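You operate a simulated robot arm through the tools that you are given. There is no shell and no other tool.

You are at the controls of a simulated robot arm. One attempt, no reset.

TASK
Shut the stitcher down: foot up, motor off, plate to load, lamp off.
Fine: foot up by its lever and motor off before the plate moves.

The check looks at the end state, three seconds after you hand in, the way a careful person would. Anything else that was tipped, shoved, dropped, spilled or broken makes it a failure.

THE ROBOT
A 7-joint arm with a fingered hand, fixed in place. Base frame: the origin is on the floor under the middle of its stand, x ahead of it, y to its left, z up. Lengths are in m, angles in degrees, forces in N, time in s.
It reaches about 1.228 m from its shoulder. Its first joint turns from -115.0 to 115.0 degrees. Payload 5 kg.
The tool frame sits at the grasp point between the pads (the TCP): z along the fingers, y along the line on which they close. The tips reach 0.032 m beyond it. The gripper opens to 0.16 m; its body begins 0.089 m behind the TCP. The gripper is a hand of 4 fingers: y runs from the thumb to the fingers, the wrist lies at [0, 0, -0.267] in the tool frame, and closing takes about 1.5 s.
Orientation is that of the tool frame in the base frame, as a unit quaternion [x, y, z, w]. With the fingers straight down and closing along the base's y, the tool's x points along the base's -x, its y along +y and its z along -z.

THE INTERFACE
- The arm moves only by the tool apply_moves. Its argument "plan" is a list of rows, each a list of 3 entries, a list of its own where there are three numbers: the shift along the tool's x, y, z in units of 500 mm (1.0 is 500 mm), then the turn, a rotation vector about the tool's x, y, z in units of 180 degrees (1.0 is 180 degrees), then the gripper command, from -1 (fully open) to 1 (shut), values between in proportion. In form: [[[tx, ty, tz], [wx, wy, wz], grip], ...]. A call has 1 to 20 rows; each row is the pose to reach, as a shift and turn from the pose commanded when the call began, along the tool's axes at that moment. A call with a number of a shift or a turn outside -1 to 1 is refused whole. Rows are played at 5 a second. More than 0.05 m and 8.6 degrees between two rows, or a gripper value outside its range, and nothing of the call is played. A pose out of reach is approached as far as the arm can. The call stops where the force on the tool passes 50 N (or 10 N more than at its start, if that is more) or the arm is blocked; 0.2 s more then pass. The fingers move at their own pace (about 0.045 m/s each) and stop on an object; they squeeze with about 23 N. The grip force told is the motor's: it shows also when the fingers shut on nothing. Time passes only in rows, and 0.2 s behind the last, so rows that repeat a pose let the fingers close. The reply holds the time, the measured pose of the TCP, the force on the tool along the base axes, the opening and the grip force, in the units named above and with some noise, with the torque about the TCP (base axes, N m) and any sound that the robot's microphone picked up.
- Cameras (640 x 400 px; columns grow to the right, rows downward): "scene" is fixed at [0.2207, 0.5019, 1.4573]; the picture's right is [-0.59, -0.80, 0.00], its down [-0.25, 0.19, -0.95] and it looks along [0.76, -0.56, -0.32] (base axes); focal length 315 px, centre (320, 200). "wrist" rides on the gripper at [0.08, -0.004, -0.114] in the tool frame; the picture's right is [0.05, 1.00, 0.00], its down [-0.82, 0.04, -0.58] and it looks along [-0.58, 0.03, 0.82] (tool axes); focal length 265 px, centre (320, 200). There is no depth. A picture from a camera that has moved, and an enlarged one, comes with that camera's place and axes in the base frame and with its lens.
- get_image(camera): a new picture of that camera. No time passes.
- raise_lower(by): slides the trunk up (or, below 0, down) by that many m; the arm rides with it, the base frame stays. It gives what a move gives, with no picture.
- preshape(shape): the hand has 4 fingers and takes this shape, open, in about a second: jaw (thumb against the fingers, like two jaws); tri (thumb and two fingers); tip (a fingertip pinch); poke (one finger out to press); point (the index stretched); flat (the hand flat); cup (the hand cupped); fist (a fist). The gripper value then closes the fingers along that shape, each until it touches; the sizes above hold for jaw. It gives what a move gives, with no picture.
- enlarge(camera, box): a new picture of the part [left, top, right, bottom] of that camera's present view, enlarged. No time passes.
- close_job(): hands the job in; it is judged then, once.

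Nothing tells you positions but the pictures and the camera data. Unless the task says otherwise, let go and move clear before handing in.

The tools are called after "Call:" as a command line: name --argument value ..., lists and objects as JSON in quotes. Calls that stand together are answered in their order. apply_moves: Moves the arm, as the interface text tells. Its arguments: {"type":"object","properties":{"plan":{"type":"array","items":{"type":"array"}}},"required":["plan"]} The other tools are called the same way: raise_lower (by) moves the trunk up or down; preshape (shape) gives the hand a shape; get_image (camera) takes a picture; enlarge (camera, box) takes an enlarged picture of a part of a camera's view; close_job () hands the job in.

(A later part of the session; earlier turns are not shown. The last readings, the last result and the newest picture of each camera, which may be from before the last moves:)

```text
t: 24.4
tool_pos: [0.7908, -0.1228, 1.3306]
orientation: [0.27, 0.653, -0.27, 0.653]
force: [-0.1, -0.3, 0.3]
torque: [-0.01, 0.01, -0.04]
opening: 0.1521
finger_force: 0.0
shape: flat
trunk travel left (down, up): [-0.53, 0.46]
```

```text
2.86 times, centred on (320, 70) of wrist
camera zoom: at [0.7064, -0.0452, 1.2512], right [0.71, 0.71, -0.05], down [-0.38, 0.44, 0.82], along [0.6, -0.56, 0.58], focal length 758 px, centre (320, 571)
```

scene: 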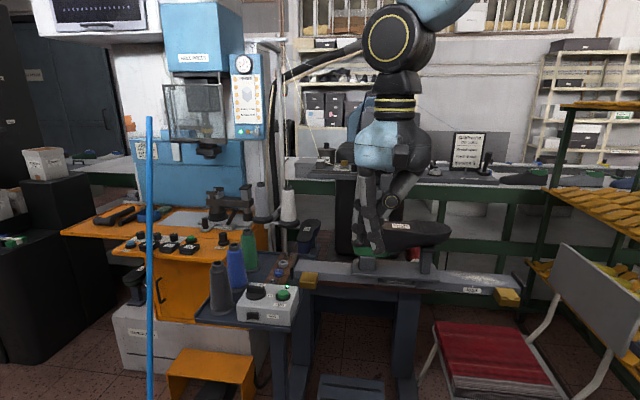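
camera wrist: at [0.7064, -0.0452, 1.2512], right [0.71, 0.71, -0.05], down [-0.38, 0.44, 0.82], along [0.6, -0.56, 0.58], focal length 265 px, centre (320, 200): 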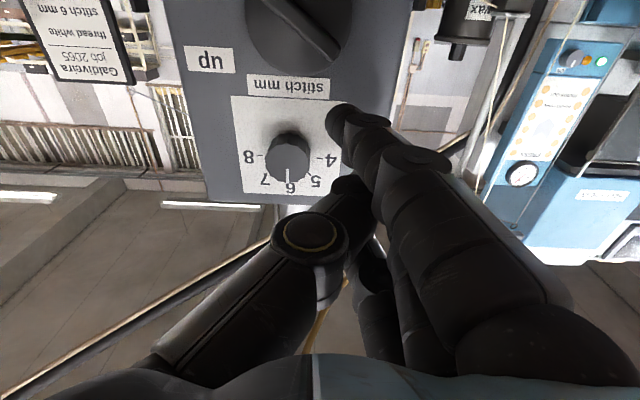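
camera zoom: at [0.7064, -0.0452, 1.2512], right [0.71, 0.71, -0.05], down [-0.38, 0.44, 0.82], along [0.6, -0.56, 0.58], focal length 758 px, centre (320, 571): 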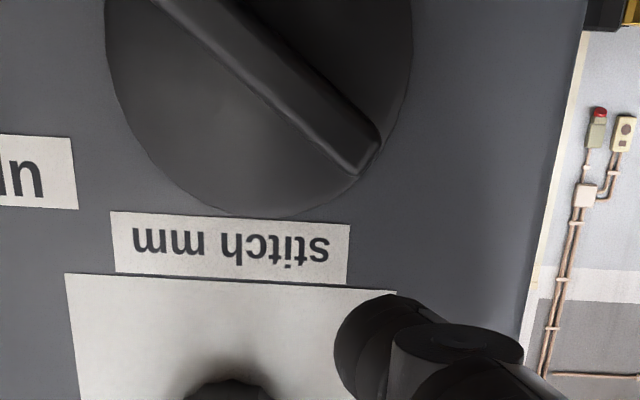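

Positions match predictions within a few mm: the fingertip is above the bar's left end. I'll advance 4 cm to bring the tip beside the disc, still above the bar.

Call:
apply_moves --plan '[[[0, 0, 0.02], [0, 0, 0], -1], [[0, 0, 0.04], [0, 0, 0], -1], [[0, 0, 0.06], [0, 0, 0], -1], [[0, 0, 0.078], [0, 0, 0], -1]]'

Call:
get_image --camera "wrist"

Call:
enlarge --camera "wrist" --box '[240, 0, 400, 140]'

```text
t: 25.4
tool_pos: [0.8183, -0.1499, 1.3313]
orientation: [0.271, 0.653, -0.271, 0.653]
force: [0.1, 0.1, 0.4]
torque: [0.03, -0.01, -0.02]
opening: 0.1524
finger_force: 0.1
shape: flat
trunk travel left (down, up): [-0.53, 0.46]
```

```text
taken
camera wrist: at [0.7339, -0.0729, 1.2513], right [0.71, 0.71, -0.05], down [-0.38, 0.44, 0.82], along [0.6, -0.56, 0.58], focal length 265 px, centre (320, 200)
```

wrist: 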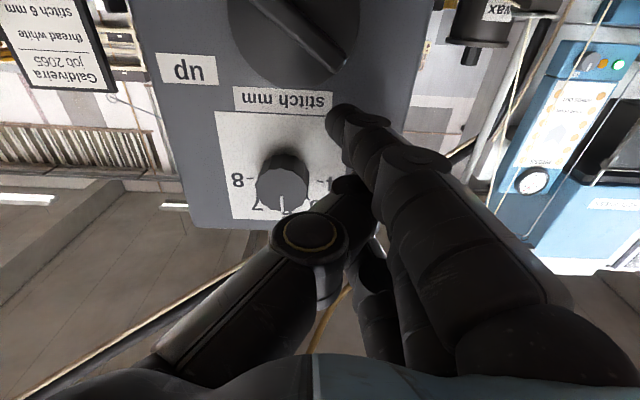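

```text
2.86 times, centred on (320, 70) of wrist
camera zoom: at [0.7339, -0.0729, 1.2513], right [0.71, 0.71, -0.05], down [-0.38, 0.44, 0.82], along [0.6, -0.56, 0.58], focal length 758 px, centre (320, 571)
```

zoom: 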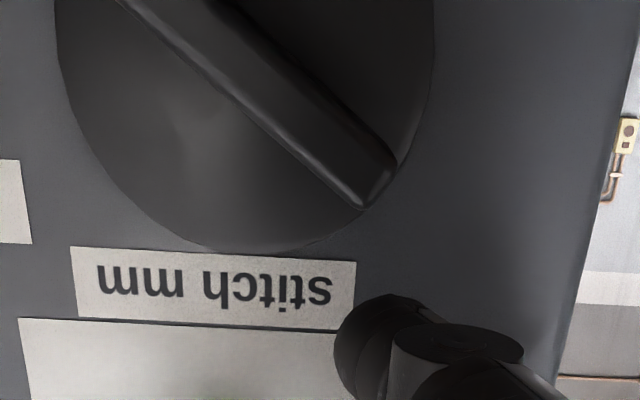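

Fingertip sits just above the bar's left end and level with it. Now I press down in small steps (3 cm), watching the force.

Call:
apply_moves --plan '[[[0.01, 0, 0], [0, 0, 0], -1], [[0.02, 0, 0], [0, 0, 0], -1], [[0.03, 0, 0], [0, 0, 0], -1], [[0.04, 0.001, 0], [0, 0, 0], -1], [[0.05, 0.002, 0], [0, 0, 0], -1], [[0.06, 0.003, 0], [0, 0, 0], -1]]'

Call:
get_image --camera "wrist"

Call:
enlarge --camera "wrist" --box '[200, 0, 400, 140]'

```text
t: 26.8
tool_pos: [0.8186, -0.1463, 1.3014]
orientation: [0.27, 0.654, -0.271, 0.653]
force: [0.9, 2.8, 1.8]
torque: [0.06, -0.14, 0.12]
opening: 0.0002
finger_force: 0.0
shape: flat
trunk travel left (down, up): [-0.53, 0.46]
```

```text
taken
camera wrist: at [0.7348, -0.07, 1.2211], right [0.7, 0.71, -0.05], down [-0.38, 0.44, 0.82], along [0.6, -0.55, 0.58], focal length 265 px, centre (320, 200)
```

wrist: 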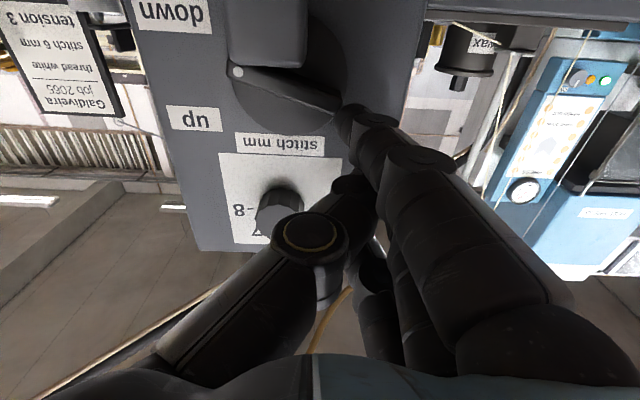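

```text
2.86 times, centred on (300, 70) of wrist
camera zoom: at [0.7348, -0.07, 1.2211], right [0.7, 0.71, -0.05], down [-0.38, 0.44, 0.82], along [0.6, -0.55, 0.58], focal length 758 px, centre (377, 571)
```

zoom: 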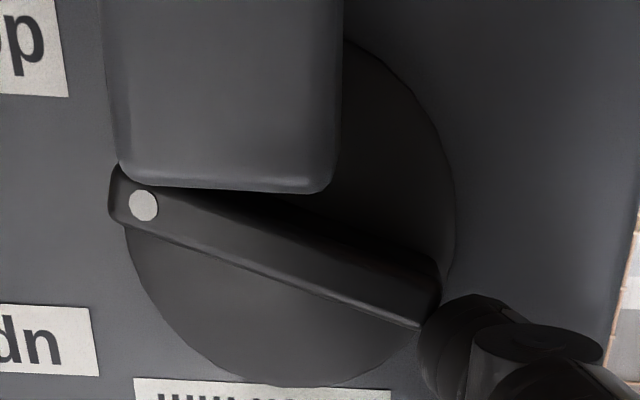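

The lever moved about 20°, but my fingertip slid off the bar's outer end. I'll lift, move ~11 mm to the right (over the bar) and press again.

Call:
apply_moves --plan '[[[-0.01, 0, 0], [0, 0, 0], -1], [[-0.02, 0, 0], [0, 0, 0], -1], [[-0.03, 0, 0], [0, 0, 0], -1], [[-0.044, 0, 0], [0, 0, 0], -1], [[-0.044, -0.012, 0], [0, 0, 0], -1], [[-0.044, -0.024, 0], [0, 0, 0], -1], [[-0.044, -0.024, 0], [0, 0, 0], -1]]'

Call:
get_image --camera "wrist"

Call:
enlarge --camera "wrist" --box '[200, 0, 400, 140]'

```text
t: 28.4
tool_pos: [0.8102, -0.1572, 1.3232]
orientation: [0.27, 0.653, -0.27, 0.654]
force: [0.1, -0.5, 0.4]
torque: [0.0, -0.02, 0.02]
opening: 0.0002
finger_force: 0.0
shape: flat
trunk travel left (down, up): [-0.53, 0.46]
```

```text
taken
camera wrist: at [0.7261, -0.08, 1.2433], right [0.71, 0.71, -0.05], down [-0.38, 0.44, 0.82], along [0.6, -0.56, 0.58], focal length 265 px, centre (320, 200)
```

wrist: 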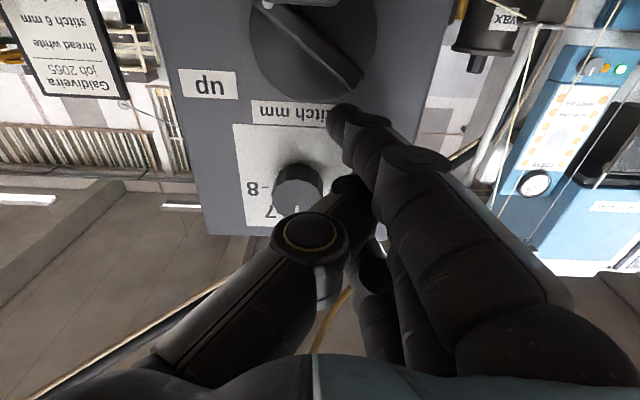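

```text
2.86 times, centred on (300, 70) of wrist
camera zoom: at [0.7261, -0.08, 1.2433], right [0.71, 0.71, -0.05], down [-0.38, 0.44, 0.82], along [0.6, -0.56, 0.58], focal length 758 px, centre (377, 571)
```

zoom: 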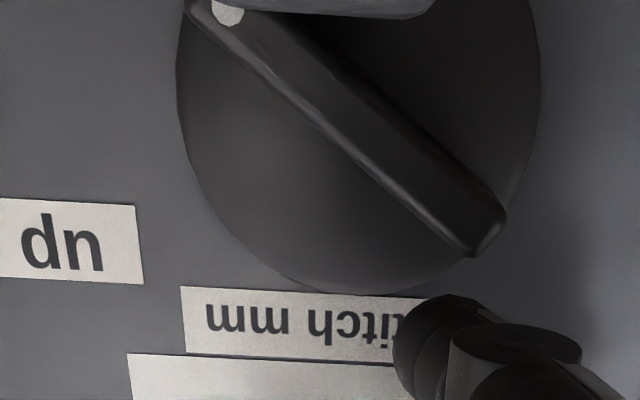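

The lever sprang back to "down" — it is a snap lever that must go past centre. Now the fingertip is further in over the bar; I'll press along an arc following the bar's rotation and through to the end.

Call:
apply_moves --plan '[[[0.012, -0.004, 0.004], [0, 0, 0], -1], [[0.025, -0.0066, 0.006], [0, 0, 0], -1], [[0.0326, 0.0044, 0.006], [0, 0, 0], -1], [[0.043, 0.0138, 0.006], [0, 0, 0], -1], [[0.0556, 0.0194, 0.006], [0, 0, 0], -1], [[0.0692, 0.0214, 0.006], [0, 0, 0], -1], [[0.0788, 0.0214, 0.006], [0, 0, 0], -1]]'

Call:
get_image --camera "wrist"

Call:
enlarge --camera "wrist" --box '[200, 0, 400, 140]'

```text
t: 30.0
tool_pos: [0.8196, -0.1516, 1.2845]
orientation: [0.271, 0.653, -0.271, 0.653]
force: [-0.8, -0.2, 0.6]
torque: [-0.01, -0.01, 0.0]
opening: 0.1523
finger_force: 0.2
shape: flat
trunk travel left (down, up): [-0.53, 0.46]
```

```text
taken
camera wrist: at [0.7355, -0.0744, 1.2038], right [0.71, 0.71, -0.05], down [-0.38, 0.44, 0.82], along [0.6, -0.56, 0.58], focal length 265 px, centre (320, 200)
```

wrist: 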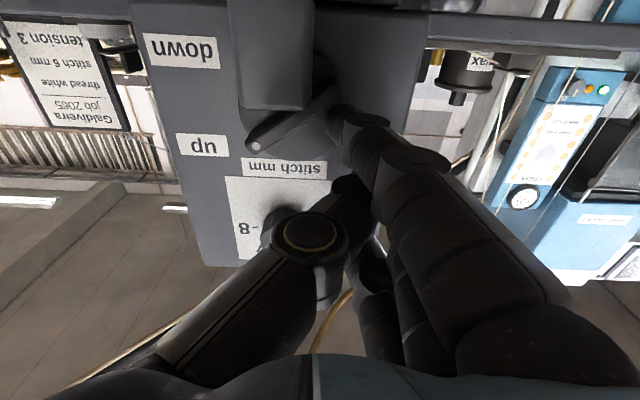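

```text
2.86 times, centred on (300, 70) of wrist
camera zoom: at [0.7355, -0.0744, 1.2038], right [0.71, 0.71, -0.05], down [-0.38, 0.44, 0.82], along [0.6, -0.56, 0.58], focal length 758 px, centre (377, 571)
```

zoom: 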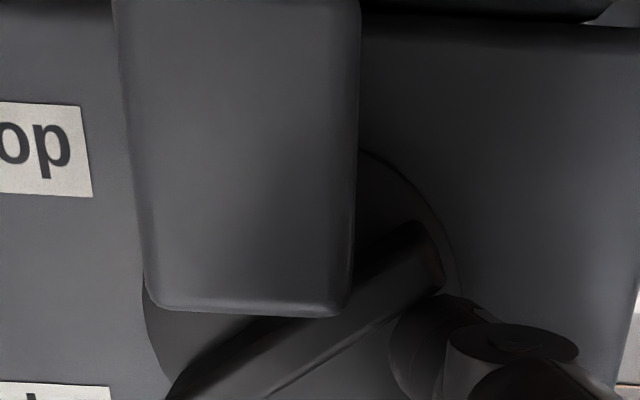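

The lever snapped over to "up", with no load on the finger now. I'll back straight out and check the lever and foot.

Call:
apply_moves --plan '[[[-0.002, 0, -0.03], [0, 0, 0], -1], [[-0.004, 0, -0.08], [0, 0, 0], -1], [[-0.004, 0, -0.14], [0, 0, 0], -1], [[-0.004, 0, -0.22], [0, 0, 0], -1], [[-0.004, 0, -0.3], [0, 0, 0], -1], [[-0.004, 0, -0.3], [0, 0, 0], -1]]'

Call:
get_image --camera "wrist"

Call:
get_image --camera "scene"

```text
t: 31.4
tool_pos: [0.7129, -0.0447, 1.2853]
orientation: [0.27, 0.654, -0.27, 0.653]
force: [0.7, 0.3, 0.0]
torque: [-0.01, -0.02, -0.01]
opening: 0.0
finger_force: 0.1
shape: flat
trunk travel left (down, up): [-0.53, 0.46]
```

```text
taken
camera wrist: at [0.6295, 0.0316, 1.2057], right [0.71, 0.71, -0.05], down [-0.38, 0.44, 0.82], along [0.6, -0.56, 0.58], focal length 265 px, centre (320, 200)
```

wrist: 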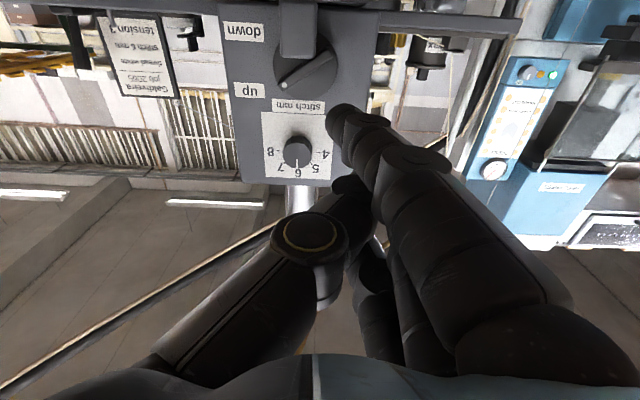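

```text
taken
```

scene: 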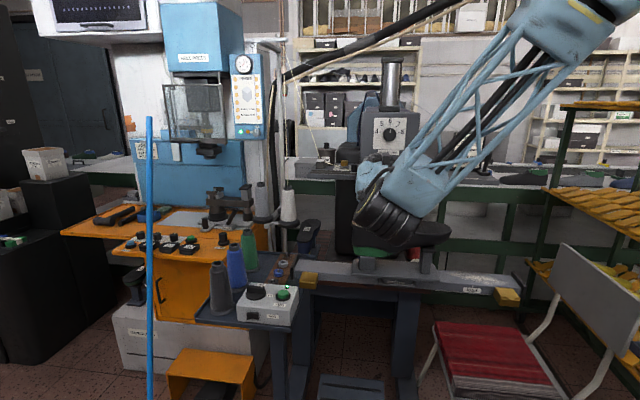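

Lever shows "up" and the dial is undisturbed. Now I'll raise, swing the hand to point down, and check the foot plus the control box.

Call:
raise_lower --by 0.3

Call:
apply_moves --plan '[[[0.0697, 0, -0.0046], [0, 0.04167, 0], -1], [[0.1382, 0, -0.0182], [0, 0.08333, 0], -1], [[0.2044, 0, -0.0406], [0, 0.125, 0], -1], [[0.267, 0, -0.0715], [0, 0.16667, 0], -1], [[0.3251, 0, -0.1103], [0, 0.20833, 0], -1], [[0.3776, 0, -0.1564], [0, 0.25, 0], -1], [[0.4237, 0, -0.2089], [0, 0.29167, 0], -1], [[0.4625, 0, -0.267], [0, 0.33333, 0], -1], [[0.4934, 0, -0.3297], [0, 0.375, 0], -1], [[0.5158, 0, -0.3958], [0, 0.41667, 0], -1], [[0.5294, 0, -0.4643], [0, 0.45833, 0], -1], [[0.534, 0, -0.534], [0, 0.5, 0], -1], [[0.534, 0, -0.534], [0, 0.5, 0], -1]]'

Call:
enlarge --camera "scene" --box '[340, 130, 468, 250]'

Call:
get_image --camera "wrist"

```text
t: 34.4
tool_pos: [0.7151, -0.045, 1.5865]
orientation: [0.27, 0.654, -0.27, 0.654]
force: [-0.7, 0.2, 0.5]
torque: [0.0, 0.02, 0.0]
opening: 0.0001
finger_force: 0.0
shape: flat
trunk travel left (down, up): [-0.83, 0.16]
```

```text
t: 37.2
tool_pos: [0.5247, 0.1453, 1.3193]
orientation: [0.382, 0.924, 0.0, -0.001]
force: [0.9, 0.0, 0.1]
torque: [0.0, 0.0, -0.03]
opening: 0.0
finger_force: 0.0
shape: flat
trunk travel left (down, up): [-0.83, 0.16]
```

```text
3.33 times, centred on (404, 190) of scene
camera zoom: at [0.2207, 0.5019, 1.4573], right [-0.59, -0.8, 0.0], down [-0.25, 0.19, -0.95], along [0.76, -0.56, -0.32], focal length 1051 px, centre (40, 233)
```

zoom: 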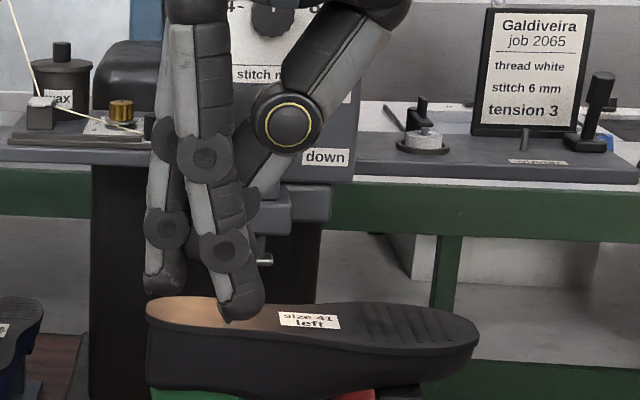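

```text
taken
camera wrist: at [0.4646, 0.1982, 1.4326], right [0.67, 0.74, 0.0], down [0.61, -0.55, 0.58], along [0.43, -0.39, -0.82], focal length 265 px, centre (320, 200)
```

wrist: 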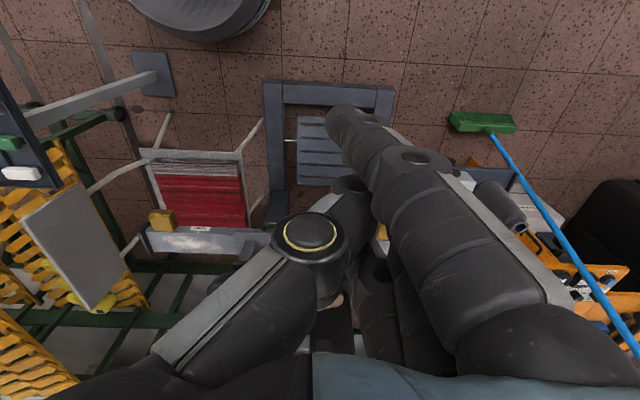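

The foot is visibly raised off the shoe. Now I'll move over toward the control box to look at the knob, button and lamp rocker.

Call:
apply_moves --plan '[[[-0.026, 0.079, 0.02], [0, 0, 0], -1], [[-0.052, 0.158, 0.04], [0, 0, 0], -1], [[-0.078, 0.237, 0.06], [0, 0, 0], -1], [[-0.104, 0.316, 0.08], [0, 0, 0], -1], [[-0.13, 0.395, 0.1], [0, 0, 0], -1], [[-0.156, 0.474, 0.12], [0, 0, 0], -1], [[-0.182, 0.553, 0.14], [0, 0, 0], -1], [[-0.208, 0.632, 0.16], [0, 0, 0], -1], [[-0.208, 0.632, 0.16], [0, 0, 0], -1]]'

Call:
get_image --camera "wrist"

Call:
get_image --camera "scene"

```text
t: 39.2
tool_pos: [0.8201, 0.2932, 1.2395]
orientation: [0.383, 0.924, 0.0, 0.0]
force: [-1.2, 0.0, 0.2]
torque: [0.01, -0.03, 0.0]
opening: 0.0
finger_force: 0.3
shape: flat
trunk travel left (down, up): [-0.83, 0.16]
```

```text
taken
camera wrist: at [0.7603, 0.3462, 1.3535], right [0.67, 0.74, 0.0], down [0.61, -0.55, 0.58], along [0.43, -0.39, -0.82], focal length 265 px, centre (320, 200)
```

wrist: 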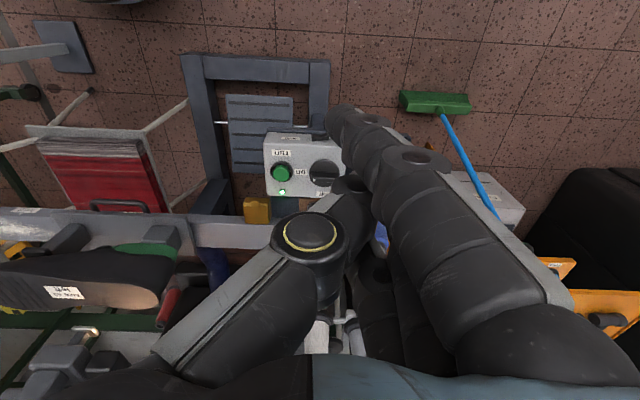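

```text
taken
```

scene: 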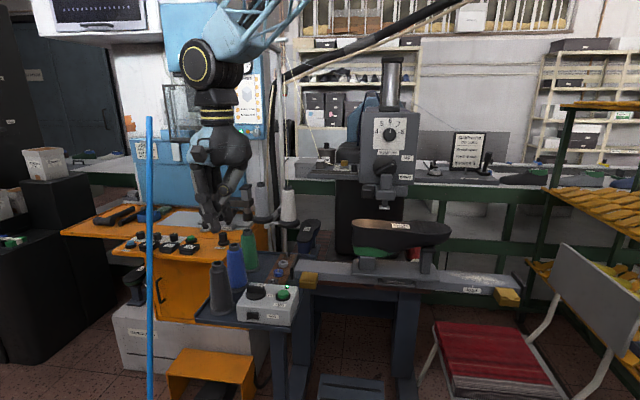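

The box is seen squarely (confirming the 45° yaw), and the foot is clearly raised with the lever at "up". I'll zoom in on the knob and rocker.

Call:
enlarge --camera "wrist" --box '[240, 120, 360, 215]'

Call:
enlarge --camera "scene" --box '[340, 150, 436, 230]'

Call:
enlarge --camera "scene" --box '[236, 276, 300, 326]'

```text
4.21 times, centred on (300, 168) of wrist
camera zoom: at [0.7603, 0.3462, 1.3535], right [0.67, 0.74, 0.0], down [0.61, -0.55, 0.58], along [0.43, -0.39, -0.82], focal length 1118 px, centre (404, 337)
```

zoom: 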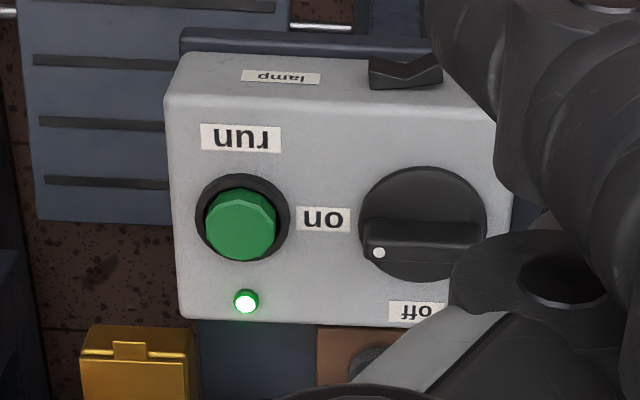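

```text
5.00 times, centred on (388, 190) of scene
camera zoom: at [0.2207, 0.5019, 1.4573], right [-0.59, -0.8, 0.0], down [-0.25, 0.19, -0.95], along [0.76, -0.56, -0.32], focal length 1576 px, centre (-20, 250)
```

zoom: 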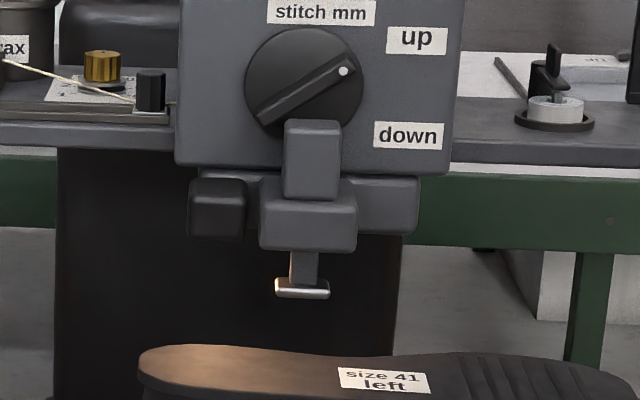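

```text
8.00 times, centred on (268, 301) of scene
camera zoom: at [0.2207, 0.5019, 1.4573], right [-0.59, -0.8, 0.0], down [-0.25, 0.19, -0.95], along [0.76, -0.56, -0.32], focal length 2522 px, centre (736, -608)
```

zoom: 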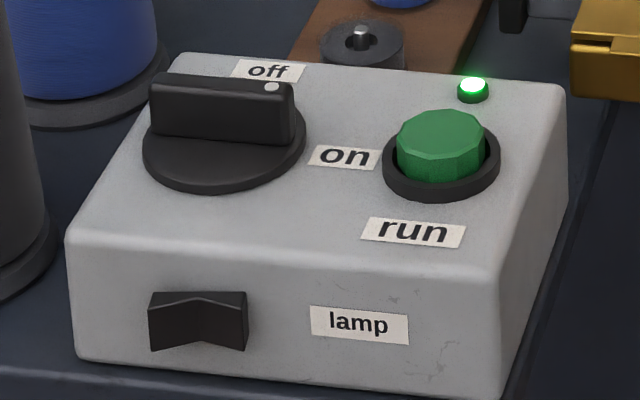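

I can see the motor knob (bar with dot toward "on", "off" is a quarter turn toward the back) at about [0.951, 0.188, 0.916], and the rocker on the box front. The poke thumb suits this one, with clear space around the bar; I'll switch to poke and calibrate the thumb tip from both cameras.

Call:
preshape --shape "poke"

Call:
enlarge --camera "scene" --box '[160, 110, 288, 240]'

Call:
enlarge --camera "wrist" --box '[200, 110, 440, 290]'

```text
t: 40.1
tool_pos: [0.8213, 0.2936, 1.2387]
orientation: [0.382, 0.924, -0.001, 0.0]
force: [-0.5, 0.7, 0.5]
torque: [0.01, -0.01, 0.03]
opening: 0.0
finger_force: 0.0
shape: poke
trunk travel left (down, up): [-0.83, 0.16]
```

```text
3.08 times, centred on (224, 175) of scene
camera zoom: at [0.2207, 0.5019, 1.4573], right [-0.59, -0.8, 0.0], down [-0.25, 0.19, -0.95], along [0.76, -0.56, -0.32], focal length 970 px, centre (615, 277)
```

zoom: 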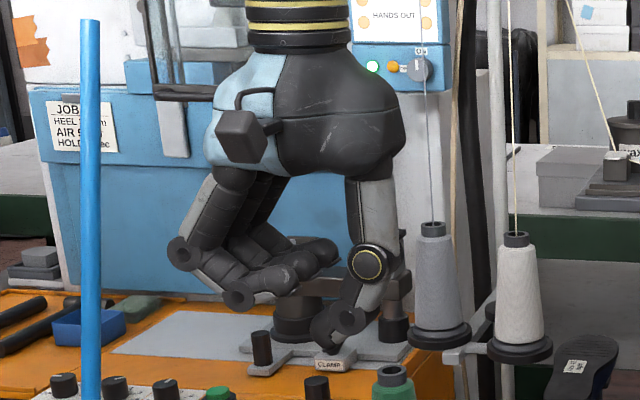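

```text
2.22 times, centred on (320, 200) of wrist
camera zoom: at [0.761, 0.3467, 1.3525], right [0.67, 0.74, 0.0], down [0.61, -0.55, 0.58], along [0.43, -0.39, -0.82], focal length 590 px, centre (320, 200)
```

zoom: 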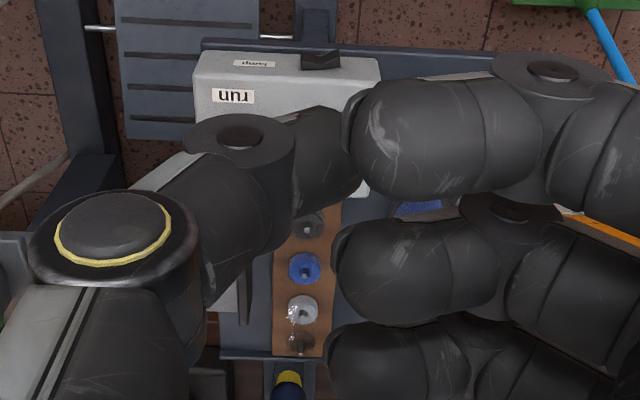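

Calibrated: thumb tip at tool ≈(0, 0.003, 0.034), with the fist about 3.5 cm shorter, so it clears the knob and the run button. I'll go to a point above and just in front of the knob bar's right end.

Call:
apply_moves --plan '[[[-0.056, -0.001, 0.07], [0, 0, 0], -1], [[-0.112, -0.002, 0.14], [0, 0, 0], -1], [[-0.168, -0.003, 0.21], [0, 0, 0], -1], [[-0.224, -0.004, 0.28], [0, 0, 0], -1], [[-0.28, -0.004, 0.35], [0, 0, 0], -1], [[-0.28, -0.004, 0.358], [0, 0, 0], -1]]'

Call:
get_image --camera "wrist"

Call:
enlarge --camera "scene" --box '[180, 200, 330, 330]'

```text
t: 41.5
tool_pos: [0.9185, 0.1943, 1.0608]
orientation: [0.382, 0.924, 0.0, 0.0]
force: [-0.6, 0.1, 0.1]
torque: [-0.02, -0.02, 0.0]
opening: 0.0
finger_force: 0.0
shape: poke
trunk travel left (down, up): [-0.83, 0.16]
```

```text
taken
camera wrist: at [0.8587, 0.247, 1.174], right [0.67, 0.74, 0.0], down [0.61, -0.55, 0.58], along [0.43, -0.39, -0.82], focal length 265 px, centre (320, 200)
```

wrist: 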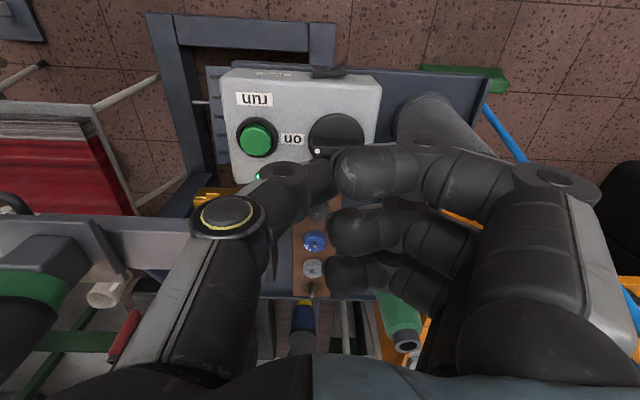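

```text
3.08 times, centred on (255, 265) of scene
camera zoom: at [0.2207, 0.5019, 1.4573], right [-0.59, -0.8, 0.0], down [-0.25, 0.19, -0.95], along [0.76, -0.56, -0.32], focal length 970 px, centre (520, 0)
```

zoom: 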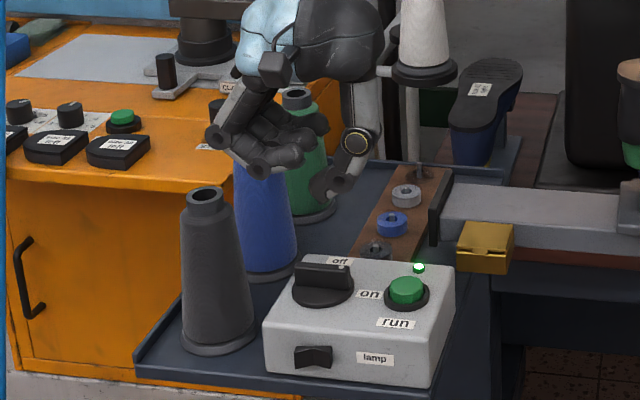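

The thumb is above the spot in front of the knob's right half, and the fist clears both spools. I'll descend in two stages, checking before pushing.

Call:
apply_moves --plan '[[[0, 0, 0.05], [0, 0, 0], -1], [[0, 0, 0.1], [0, 0, 0], -1], [[0, 0, 0.15], [0, 0, 0], -1], [[0, 0, 0.15], [0, 0, 0], -1]]'

Call:
enlarge --camera "scene" --box '[210, 230, 320, 330]'

Call:
get_image --camera "wrist"

```text
t: 42.5
tool_pos: [0.9198, 0.1941, 0.9845]
orientation: [0.382, 0.924, 0.0, 0.0]
force: [0.1, 0.0, 0.1]
torque: [0.03, -0.02, 0.0]
opening: 0.0
finger_force: 0.0
shape: poke
trunk travel left (down, up): [-0.83, 0.16]
```

```text
4.00 times, centred on (265, 280) of scene
camera zoom: at [0.2207, 0.5019, 1.4573], right [-0.59, -0.8, 0.0], down [-0.25, 0.19, -0.95], along [0.76, -0.56, -0.32], focal length 1261 px, centre (540, -120)
```

zoom: 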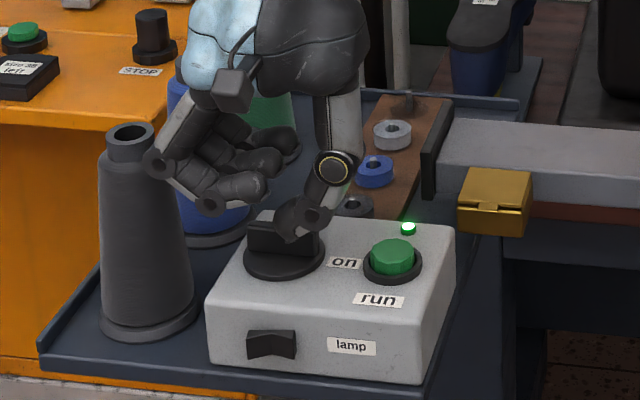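

```text
taken
camera wrist: at [0.8588, 0.2468, 1.0986], right [0.67, 0.74, 0.0], down [0.61, -0.55, 0.58], along [0.43, -0.39, -0.82], focal length 265 px, centre (320, 200)
```

wrist: 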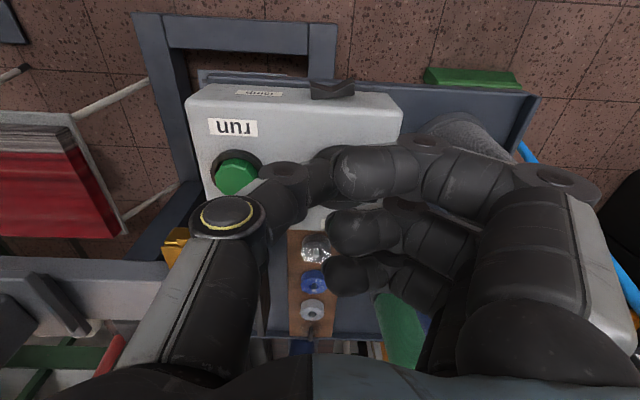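

Clearances look right; I'll lower the last 2.6 cm so the thumb tip is beside the knob's bar, just above its disc.

Call:
apply_moves --plan '[[[0, 0, 0.02], [0, 0, 0], -1], [[0, 0, 0.04], [0, 0, 0], -1], [[0, 0, 0.052], [0, 0, 0], -1], [[0, 0, 0.052], [0, 0, 0], -1]]'

Call:
enlarge --camera "scene" --box '[220, 250, 300, 320]'

Call:
enlarge --camera "wrist" --box '[200, 60, 440, 260]'

```text
t: 43.5
tool_pos: [0.9202, 0.1947, 0.9589]
orientation: [0.383, 0.924, 0.0, -0.001]
force: [-0.4, 0.8, 0.0]
torque: [0.03, 0.0, -0.01]
opening: 0.0
finger_force: 0.1
shape: poke
trunk travel left (down, up): [-0.83, 0.16]
```

```text
5.71 times, centred on (260, 285) of scene
camera zoom: at [0.2207, 0.5019, 1.4573], right [-0.59, -0.8, 0.0], down [-0.25, 0.19, -0.95], along [0.76, -0.56, -0.32], focal length 1801 px, centre (663, -286)
```

zoom: 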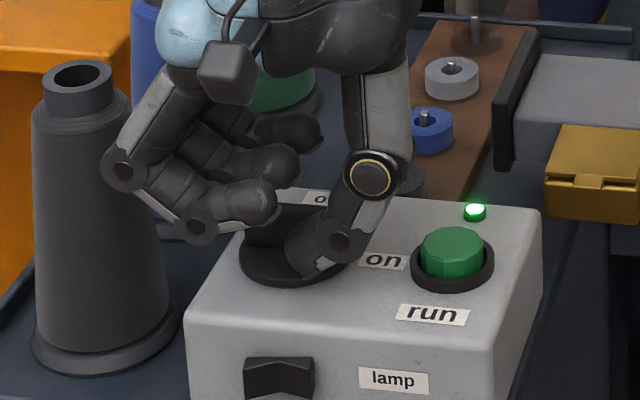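

```text
2.00 times, centred on (320, 160) of wrist
camera zoom: at [0.8589, 0.2469, 1.0726], right [0.67, 0.74, 0.0], down [0.61, -0.55, 0.58], along [0.43, -0.39, -0.82], focal length 531 px, centre (320, 280)
```

zoom: 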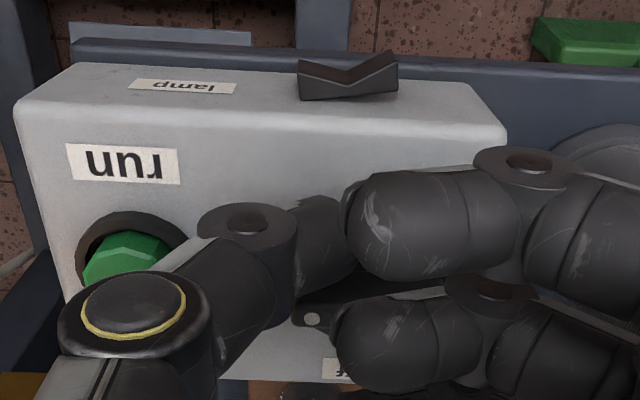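

Thumb is in front of the bar's dot end, just above the disc. Now I sweep it back along an arc to turn the knob from "on" to "off".

Call:
apply_moves --plan '[[[-0.01, -0.003, 0], [0, 0, 0], -1], [[-0.02, -0.005, 0], [0, 0, 0], -1], [[-0.0316, -0.013, 0], [0, 0, 0], -1], [[-0.0442, -0.017, 0], [0, 0, 0], -1], [[-0.0574, -0.0176, 0], [0, 0, 0], -1], [[-0.0702, -0.0146, 0], [0, 0, 0], -1], [[-0.082, -0.0084, 0], [0, 0, 0], -1], [[-0.09, 0, 0], [0, 0, 0], -1]]'

Call:
enlarge --camera "scene" --box '[220, 250, 300, 320]'

Call:
enlarge --camera "wrist" --box '[200, 60, 440, 260]'

```text
t: 45.3
tool_pos: [0.9511, 0.161, 0.9586]
orientation: [0.383, 0.924, -0.001, 0.001]
force: [1.4, 0.1, -0.7]
torque: [-0.01, 0.02, 0.03]
opening: 0.0001
finger_force: 0.1
shape: poke
trunk travel left (down, up): [-0.83, 0.16]
```

```text
5.71 times, centred on (260, 285) of scene
camera zoom: at [0.2207, 0.5019, 1.4573], right [-0.59, -0.8, 0.0], down [-0.25, 0.19, -0.95], along [0.76, -0.56, -0.32], focal length 1801 px, centre (663, -286)
```

zoom: 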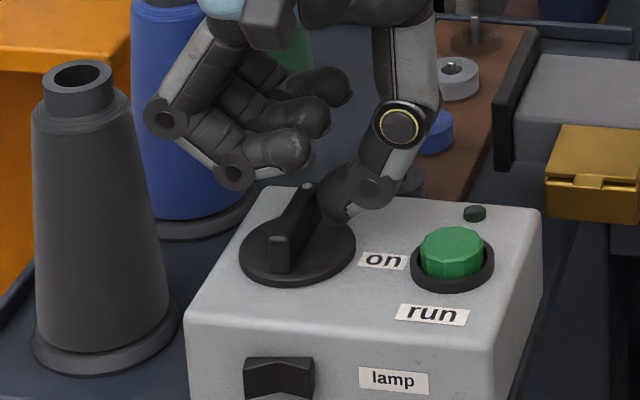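

```text
2.00 times, centred on (320, 160) of wrist
camera zoom: at [0.8911, 0.2145, 1.072], right [0.67, 0.74, 0.0], down [0.61, -0.55, 0.58], along [0.43, -0.39, -0.82], focal length 531 px, centre (320, 280)
```

zoom: 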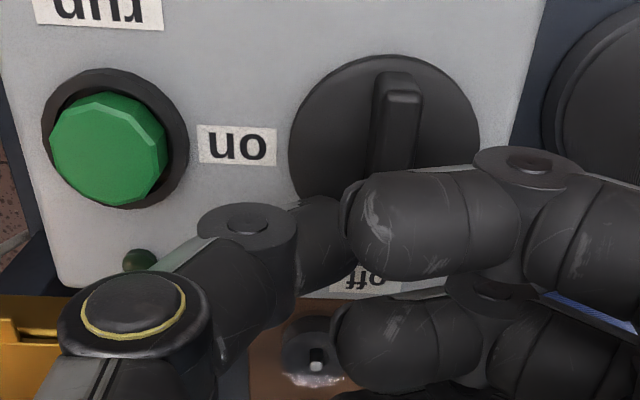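

The knob now points to "off" and the green lamp has gone out — motor off. I'll lift straight up and clear.

Call:
apply_moves --plan '[[[0, -0.01, -0.01], [0, 0, 0], -1], [[0, -0.01, -0.06], [0, 0, 0], -1], [[0, -0.01, -0.14], [0, 0, 0], -1], [[0, -0.01, -0.22], [0, 0, 0], -1], [[0, -0.01, -0.3], [0, 0, 0], -1], [[0, -0.01, -0.3], [0, 0, 0], -1]]'

Call:
enlarge --camera "scene" --box '[220, 250, 320, 330]'

Call:
get_image --camera "scene"

```text
t: 46.7
tool_pos: [0.9483, 0.1575, 1.1085]
orientation: [0.383, 0.924, -0.001, -0.001]
force: [1.1, 0.8, -0.2]
torque: [0.02, 0.01, 0.01]
opening: 0.0001
finger_force: 0.0
shape: poke
trunk travel left (down, up): [-0.83, 0.16]
```

```text
5.00 times, centred on (270, 290) of scene
camera zoom: at [0.2207, 0.5019, 1.4573], right [-0.59, -0.8, 0.0], down [-0.25, 0.19, -0.95], along [0.76, -0.56, -0.32], focal length 1576 px, centre (570, -250)
```

zoom: 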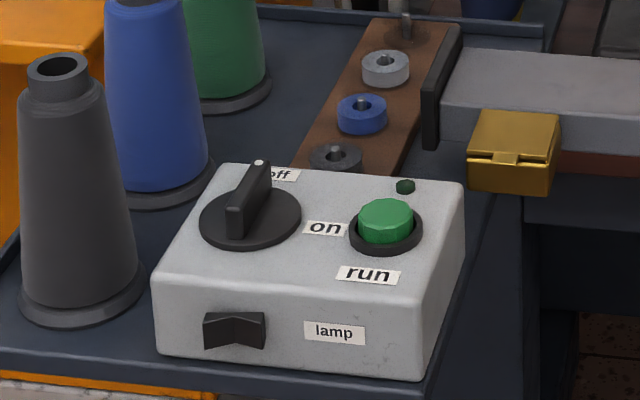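

```text
taken
```

scene: 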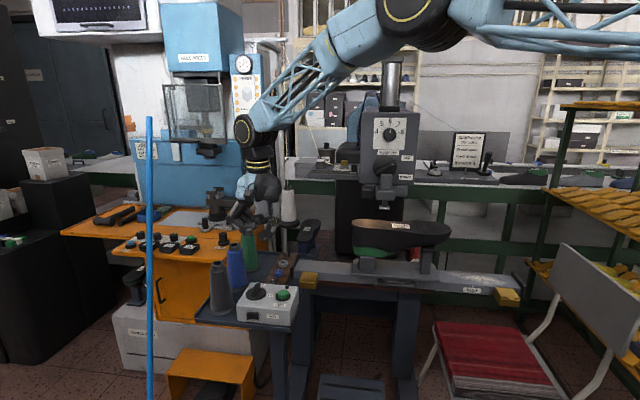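

Motor is off. Now the lamp rocker on the box front: I'll zoom in on it and on the lit spot to see its state.

Call:
enlarge --camera "scene" --box '[240, 300, 290, 330]'

Call:
enlarge --camera "scene" --box '[345, 165, 455, 265]'

Call:
get_image --camera "wrist"

```text
12.80 times, centred on (265, 315) of scene
camera zoom: at [0.2207, 0.5019, 1.4573], right [-0.59, -0.8, 0.0], down [-0.25, 0.19, -0.95], along [0.76, -0.56, -0.32], focal length 4035 px, centre (1024, -1272)
```

zoom: 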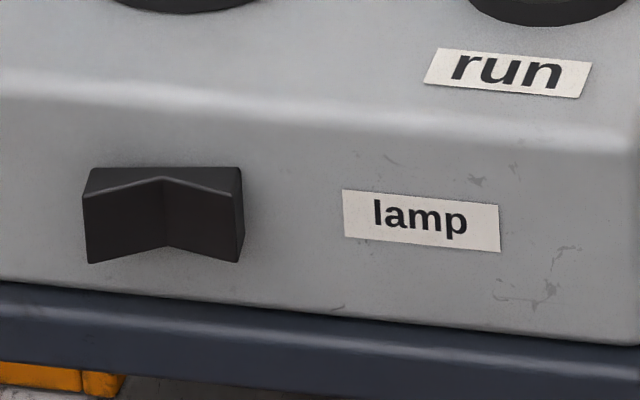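

```text
4.00 times, centred on (400, 215) of scene
camera zoom: at [0.2207, 0.5019, 1.4573], right [-0.59, -0.8, 0.0], down [-0.25, 0.19, -0.95], along [0.76, -0.56, -0.32], focal length 1261 px, centre (0, 140)
```

zoom: 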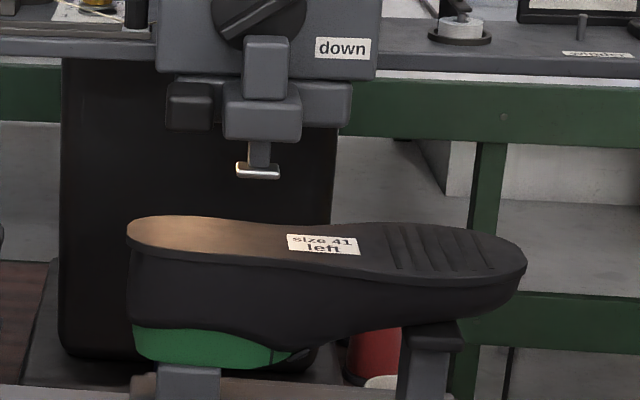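

```text
taken
camera wrist: at [0.8882, 0.2101, 1.223], right [0.67, 0.74, 0.0], down [0.61, -0.55, 0.58], along [0.43, -0.39, -0.82], focal length 265 px, centre (320, 200)
```

wrist: 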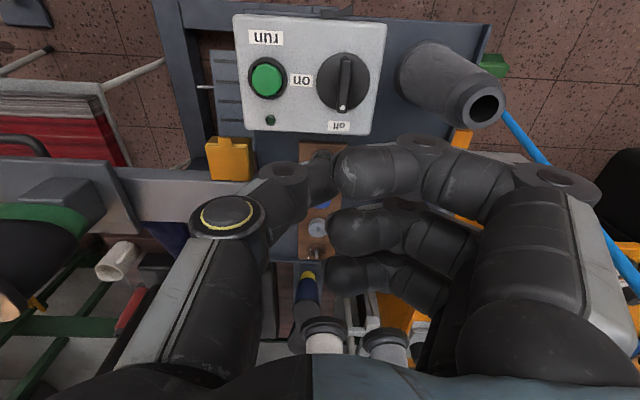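

The shoe's heel is still lit, so the lamp is on; the rocker's machine-left wing stands out more (right wing pressed), so I'll press the left wing. The rocker is at about r=-0.795, f=-0.475, z≈0.889. I'll withdraw to the front, then pitch the hand to 50° for the press.

Call:
apply_moves --plan '[[[0.0949, 0.006, 0], [0, 0, 0], -1], [[0.1898, 0.012, 0], [0, 0, 0], -1], [[0.2847, 0.018, 0], [0, 0, 0], -1], [[0.3796, 0.025, 0], [0, 0, 0], -1], [[0.4745, 0.031, 0], [0, 0, 0], -1], [[0.5694, 0.038, 0], [0, 0, 0], -1], [[0.6643, 0.044, 0], [0, 0, 0], -1], [[0.7592, 0.05, 0], [0, 0, 0], -1], [[0.7592, 0.05, 0], [0, 0, 0], -1]]'

Call:
apply_moves --plan '[[[-0.0662, 0, -0.0041], [0, -0.03968, 0], -1], [[-0.1315, 0, -0.0165], [0, -0.07937, 0], -1], [[-0.1947, 0, -0.0368], [0, -0.11905, 0], -1], [[-0.2549, 0, -0.0648], [0, -0.15873, 0], -1], [[-0.3112, 0, -0.1001], [0, -0.19841, 0], -1], [[-0.3626, 0, -0.142], [0, -0.2381, 0], -1], [[-0.4091, 0, -0.1908], [0, -0.27778, 0], -1], [[-0.4091, 0, -0.1908], [0, -0.27778, 0], -1]]'

Call:
get_image --camera "wrist"

Call:
get_image --camera "scene"

```text
t: 48.7
tool_pos: [0.6976, 0.4437, 1.1084]
orientation: [0.383, 0.924, 0.0, 0.0]
force: [-0.3, -0.4, 0.1]
torque: [0.02, 0.01, -0.01]
opening: 0.0004
finger_force: 0.0
shape: poke
trunk travel left (down, up): [-0.83, 0.16]
```

```text
t: 50.5
tool_pos: [0.8423, 0.2989, 1.2052]
orientation: [0.347, 0.837, -0.162, 0.391]
force: [0.0, 0.2, 0.0]
torque: [-0.03, 0.03, -0.02]
opening: 0.0
finger_force: 0.0
shape: poke
trunk travel left (down, up): [-0.83, 0.16]
```

```text
taken
camera wrist: at [0.7402, 0.3939, 1.2166], right [0.68, 0.73, -0.04], down [0.09, -0.03, 1.0], along [0.73, -0.68, -0.08], focal length 265 px, centre (320, 200)
```

wrist: 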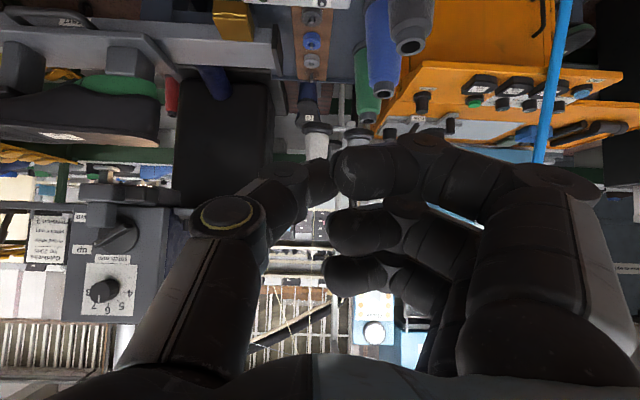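

```text
taken
```

scene: 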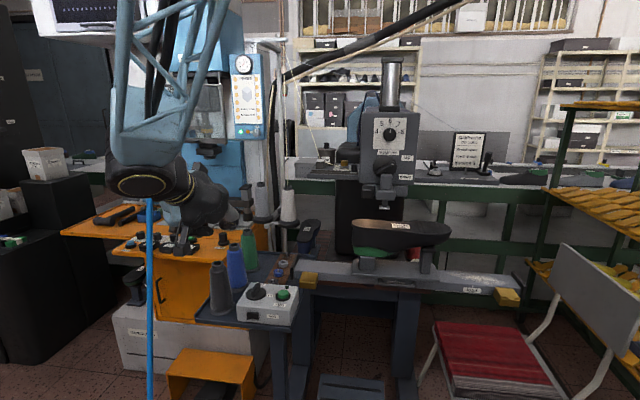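

Pose is good. I'll lower the trunk 0.2 m, look, then the rest.

Call:
raise_lower --by -0.2

Call:
get_image --camera "wrist"

Call:
get_image --camera "scene"

```text
t: 52.6
tool_pos: [0.8405, 0.2994, 1.0049]
orientation: [0.347, 0.837, -0.162, 0.391]
force: [0.5, 0.2, 0.3]
torque: [0.02, -0.03, -0.02]
opening: 0.0001
finger_force: 0.1
shape: poke
trunk travel left (down, up): [-0.63, 0.36]
```

```text
taken
camera wrist: at [0.7398, 0.3943, 1.0165], right [0.68, 0.73, -0.04], down [0.09, -0.03, 1.0], along [0.73, -0.68, -0.08], focal length 265 px, centre (320, 200)
```

wrist: 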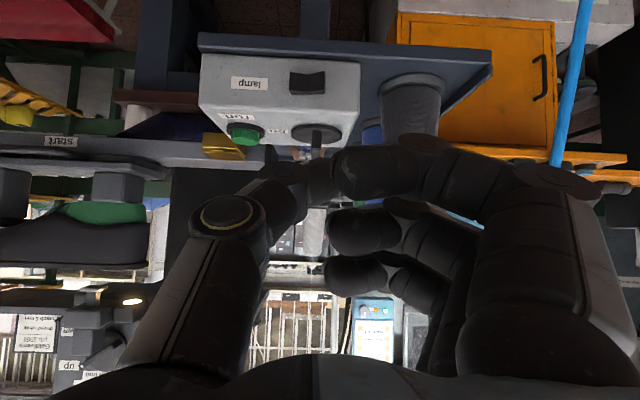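

```text
taken
```

scene: 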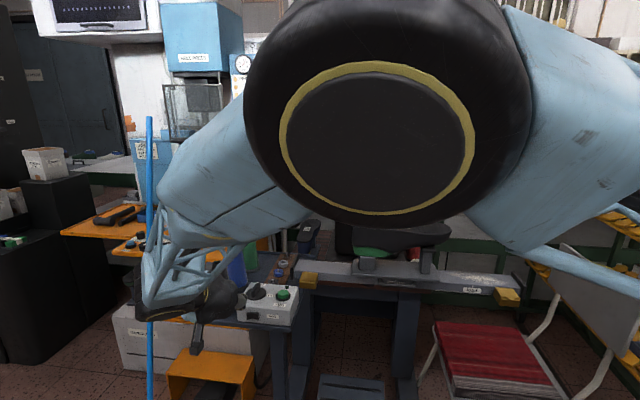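

The wrist view now shows the lit lamp under the head (bright ellipse) and the rocker. Zooming on both.

Call:
enlarge --camera "wrist" --box '[200, 40, 370, 150]'

Call:
enlarge --camera "wrist" --box '[0, 260, 180, 400]'

```text
3.64 times, centred on (285, 95) of wrist
camera zoom: at [0.7398, 0.3943, 1.0165], right [0.68, 0.73, -0.04], down [0.09, -0.03, 1.0], along [0.73, -0.68, -0.08], focal length 965 px, centre (447, 582)
```

zoom: 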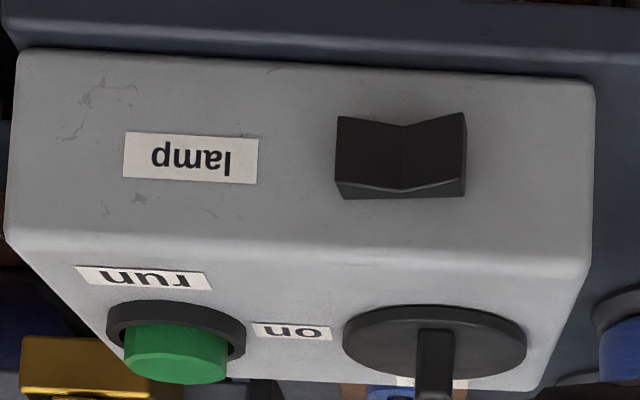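

```text
2.86 times, centred on (90, 330) of wrist
camera zoom: at [0.7398, 0.3943, 1.0165], right [0.68, 0.73, -0.04], down [0.09, -0.03, 1.0], along [0.73, -0.68, -0.08], focal length 758 px, centre (977, -171)
```

zoom: 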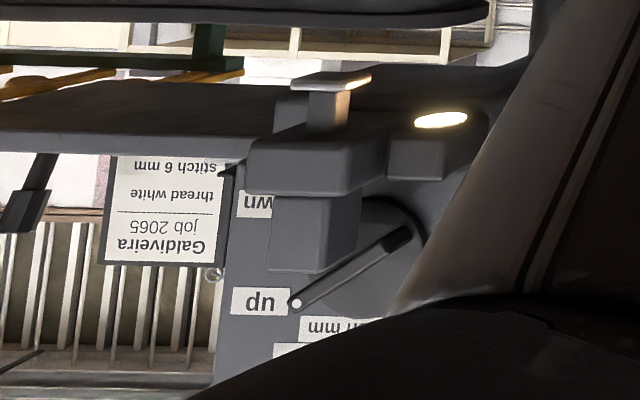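

Confirmed: lamp lit, machine-left wing proud. The thumb tip is already aligned in r; I'll lower 9.3 cm to the rocker's height.

Call:
raise_lower --by -0.093

Call:
get_image --camera "wrist"

Call:
enlarge --camera "wrist" --box '[220, 90, 420, 220]'

```text
t: 53.9
tool_pos: [0.8418, 0.2997, 0.9117]
orientation: [0.346, 0.837, -0.161, 0.391]
force: [0.1, -0.2, 0.3]
torque: [0.0, 0.01, 0.02]
opening: 0.0
finger_force: 0.0
shape: poke
trunk travel left (down, up): [-0.537, 0.453]
```

```text
taken
camera wrist: at [0.7397, 0.3942, 0.9236], right [0.68, 0.73, -0.04], down [0.09, -0.03, 1.0], along [0.73, -0.68, -0.08], focal length 265 px, centre (320, 200)
```

wrist: 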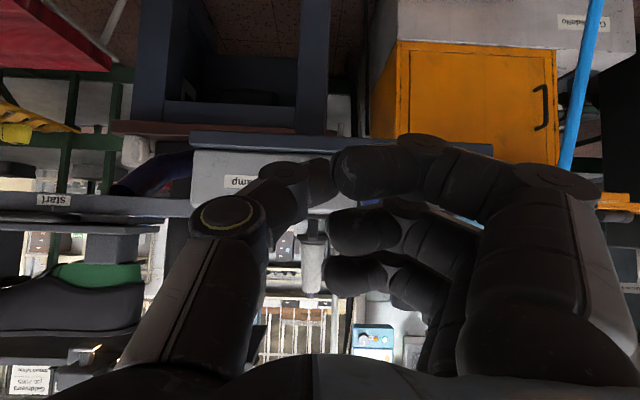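

```text
3.08 times, centred on (320, 155) of wrist
camera zoom: at [0.7397, 0.3942, 0.9236], right [0.68, 0.73, -0.04], down [0.09, -0.03, 1.0], along [0.73, -0.68, -0.08], focal length 817 px, centre (320, 338)
```

zoom: 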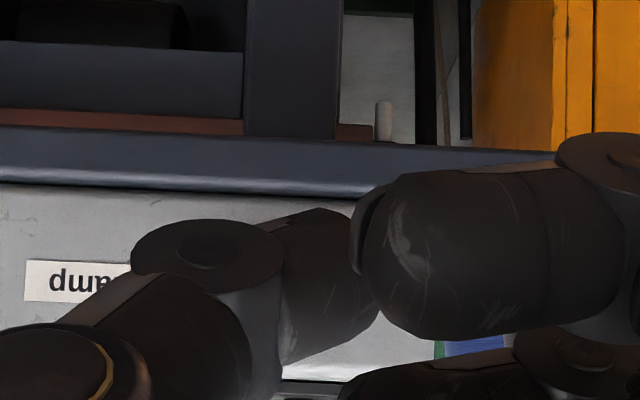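

The thumb tip is in front of the rocker's left wing. I'll fine-adjust (5 mm down, 3 mm left) and come forward to just about contact.

Call:
apply_moves --plan '[[[0.0077, 0.006, 0.0064], [0, 0, 0], -1], [[-0.0181, 0.006, 0.037], [0, 0, 0], -1], [[-0.0438, 0.006, 0.0677], [0, 0, 0], -1], [[-0.0566, 0.006, 0.083], [0, 0, 0], -1], [[-0.0605, 0.006, 0.0876], [0, 0, 0], -1]]'

Call:
enlarge --camera "wrist" --box '[220, 90, 420, 220]'

Call:
get_image --camera "scene"

```text
t: 55.1
tool_pos: [0.8809, 0.2649, 0.9079]
orientation: [0.346, 0.838, -0.161, 0.391]
force: [0.6, 0.1, 0.0]
torque: [0.02, -0.02, -0.02]
opening: 0.0001
finger_force: 0.1
shape: poke
trunk travel left (down, up): [-0.537, 0.453]
```

```text
3.08 times, centred on (320, 155) of wrist
camera zoom: at [0.7796, 0.3591, 0.9189], right [0.68, 0.73, -0.04], down [0.09, -0.03, 1.0], along [0.73, -0.68, -0.08], focal length 817 px, centre (320, 338)
```

zoom: 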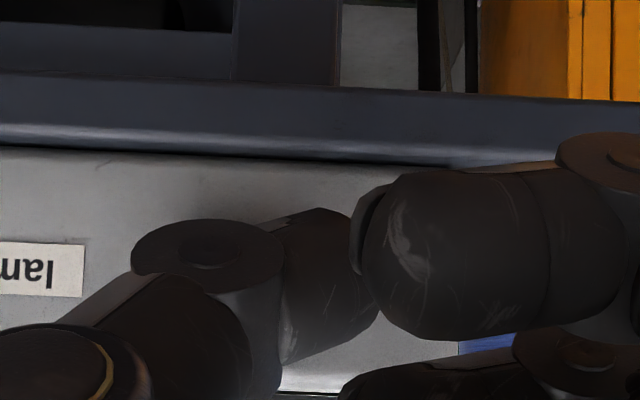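

```text
taken
```

scene: 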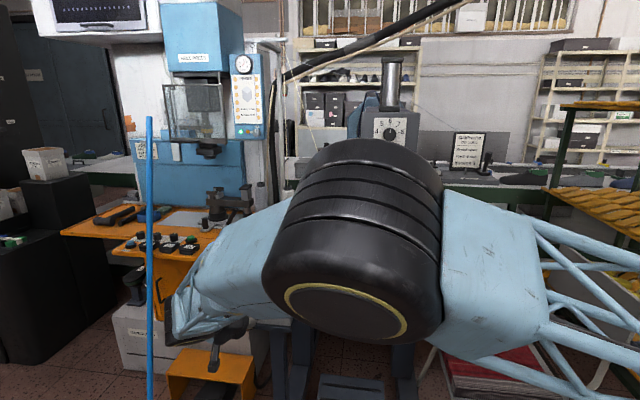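

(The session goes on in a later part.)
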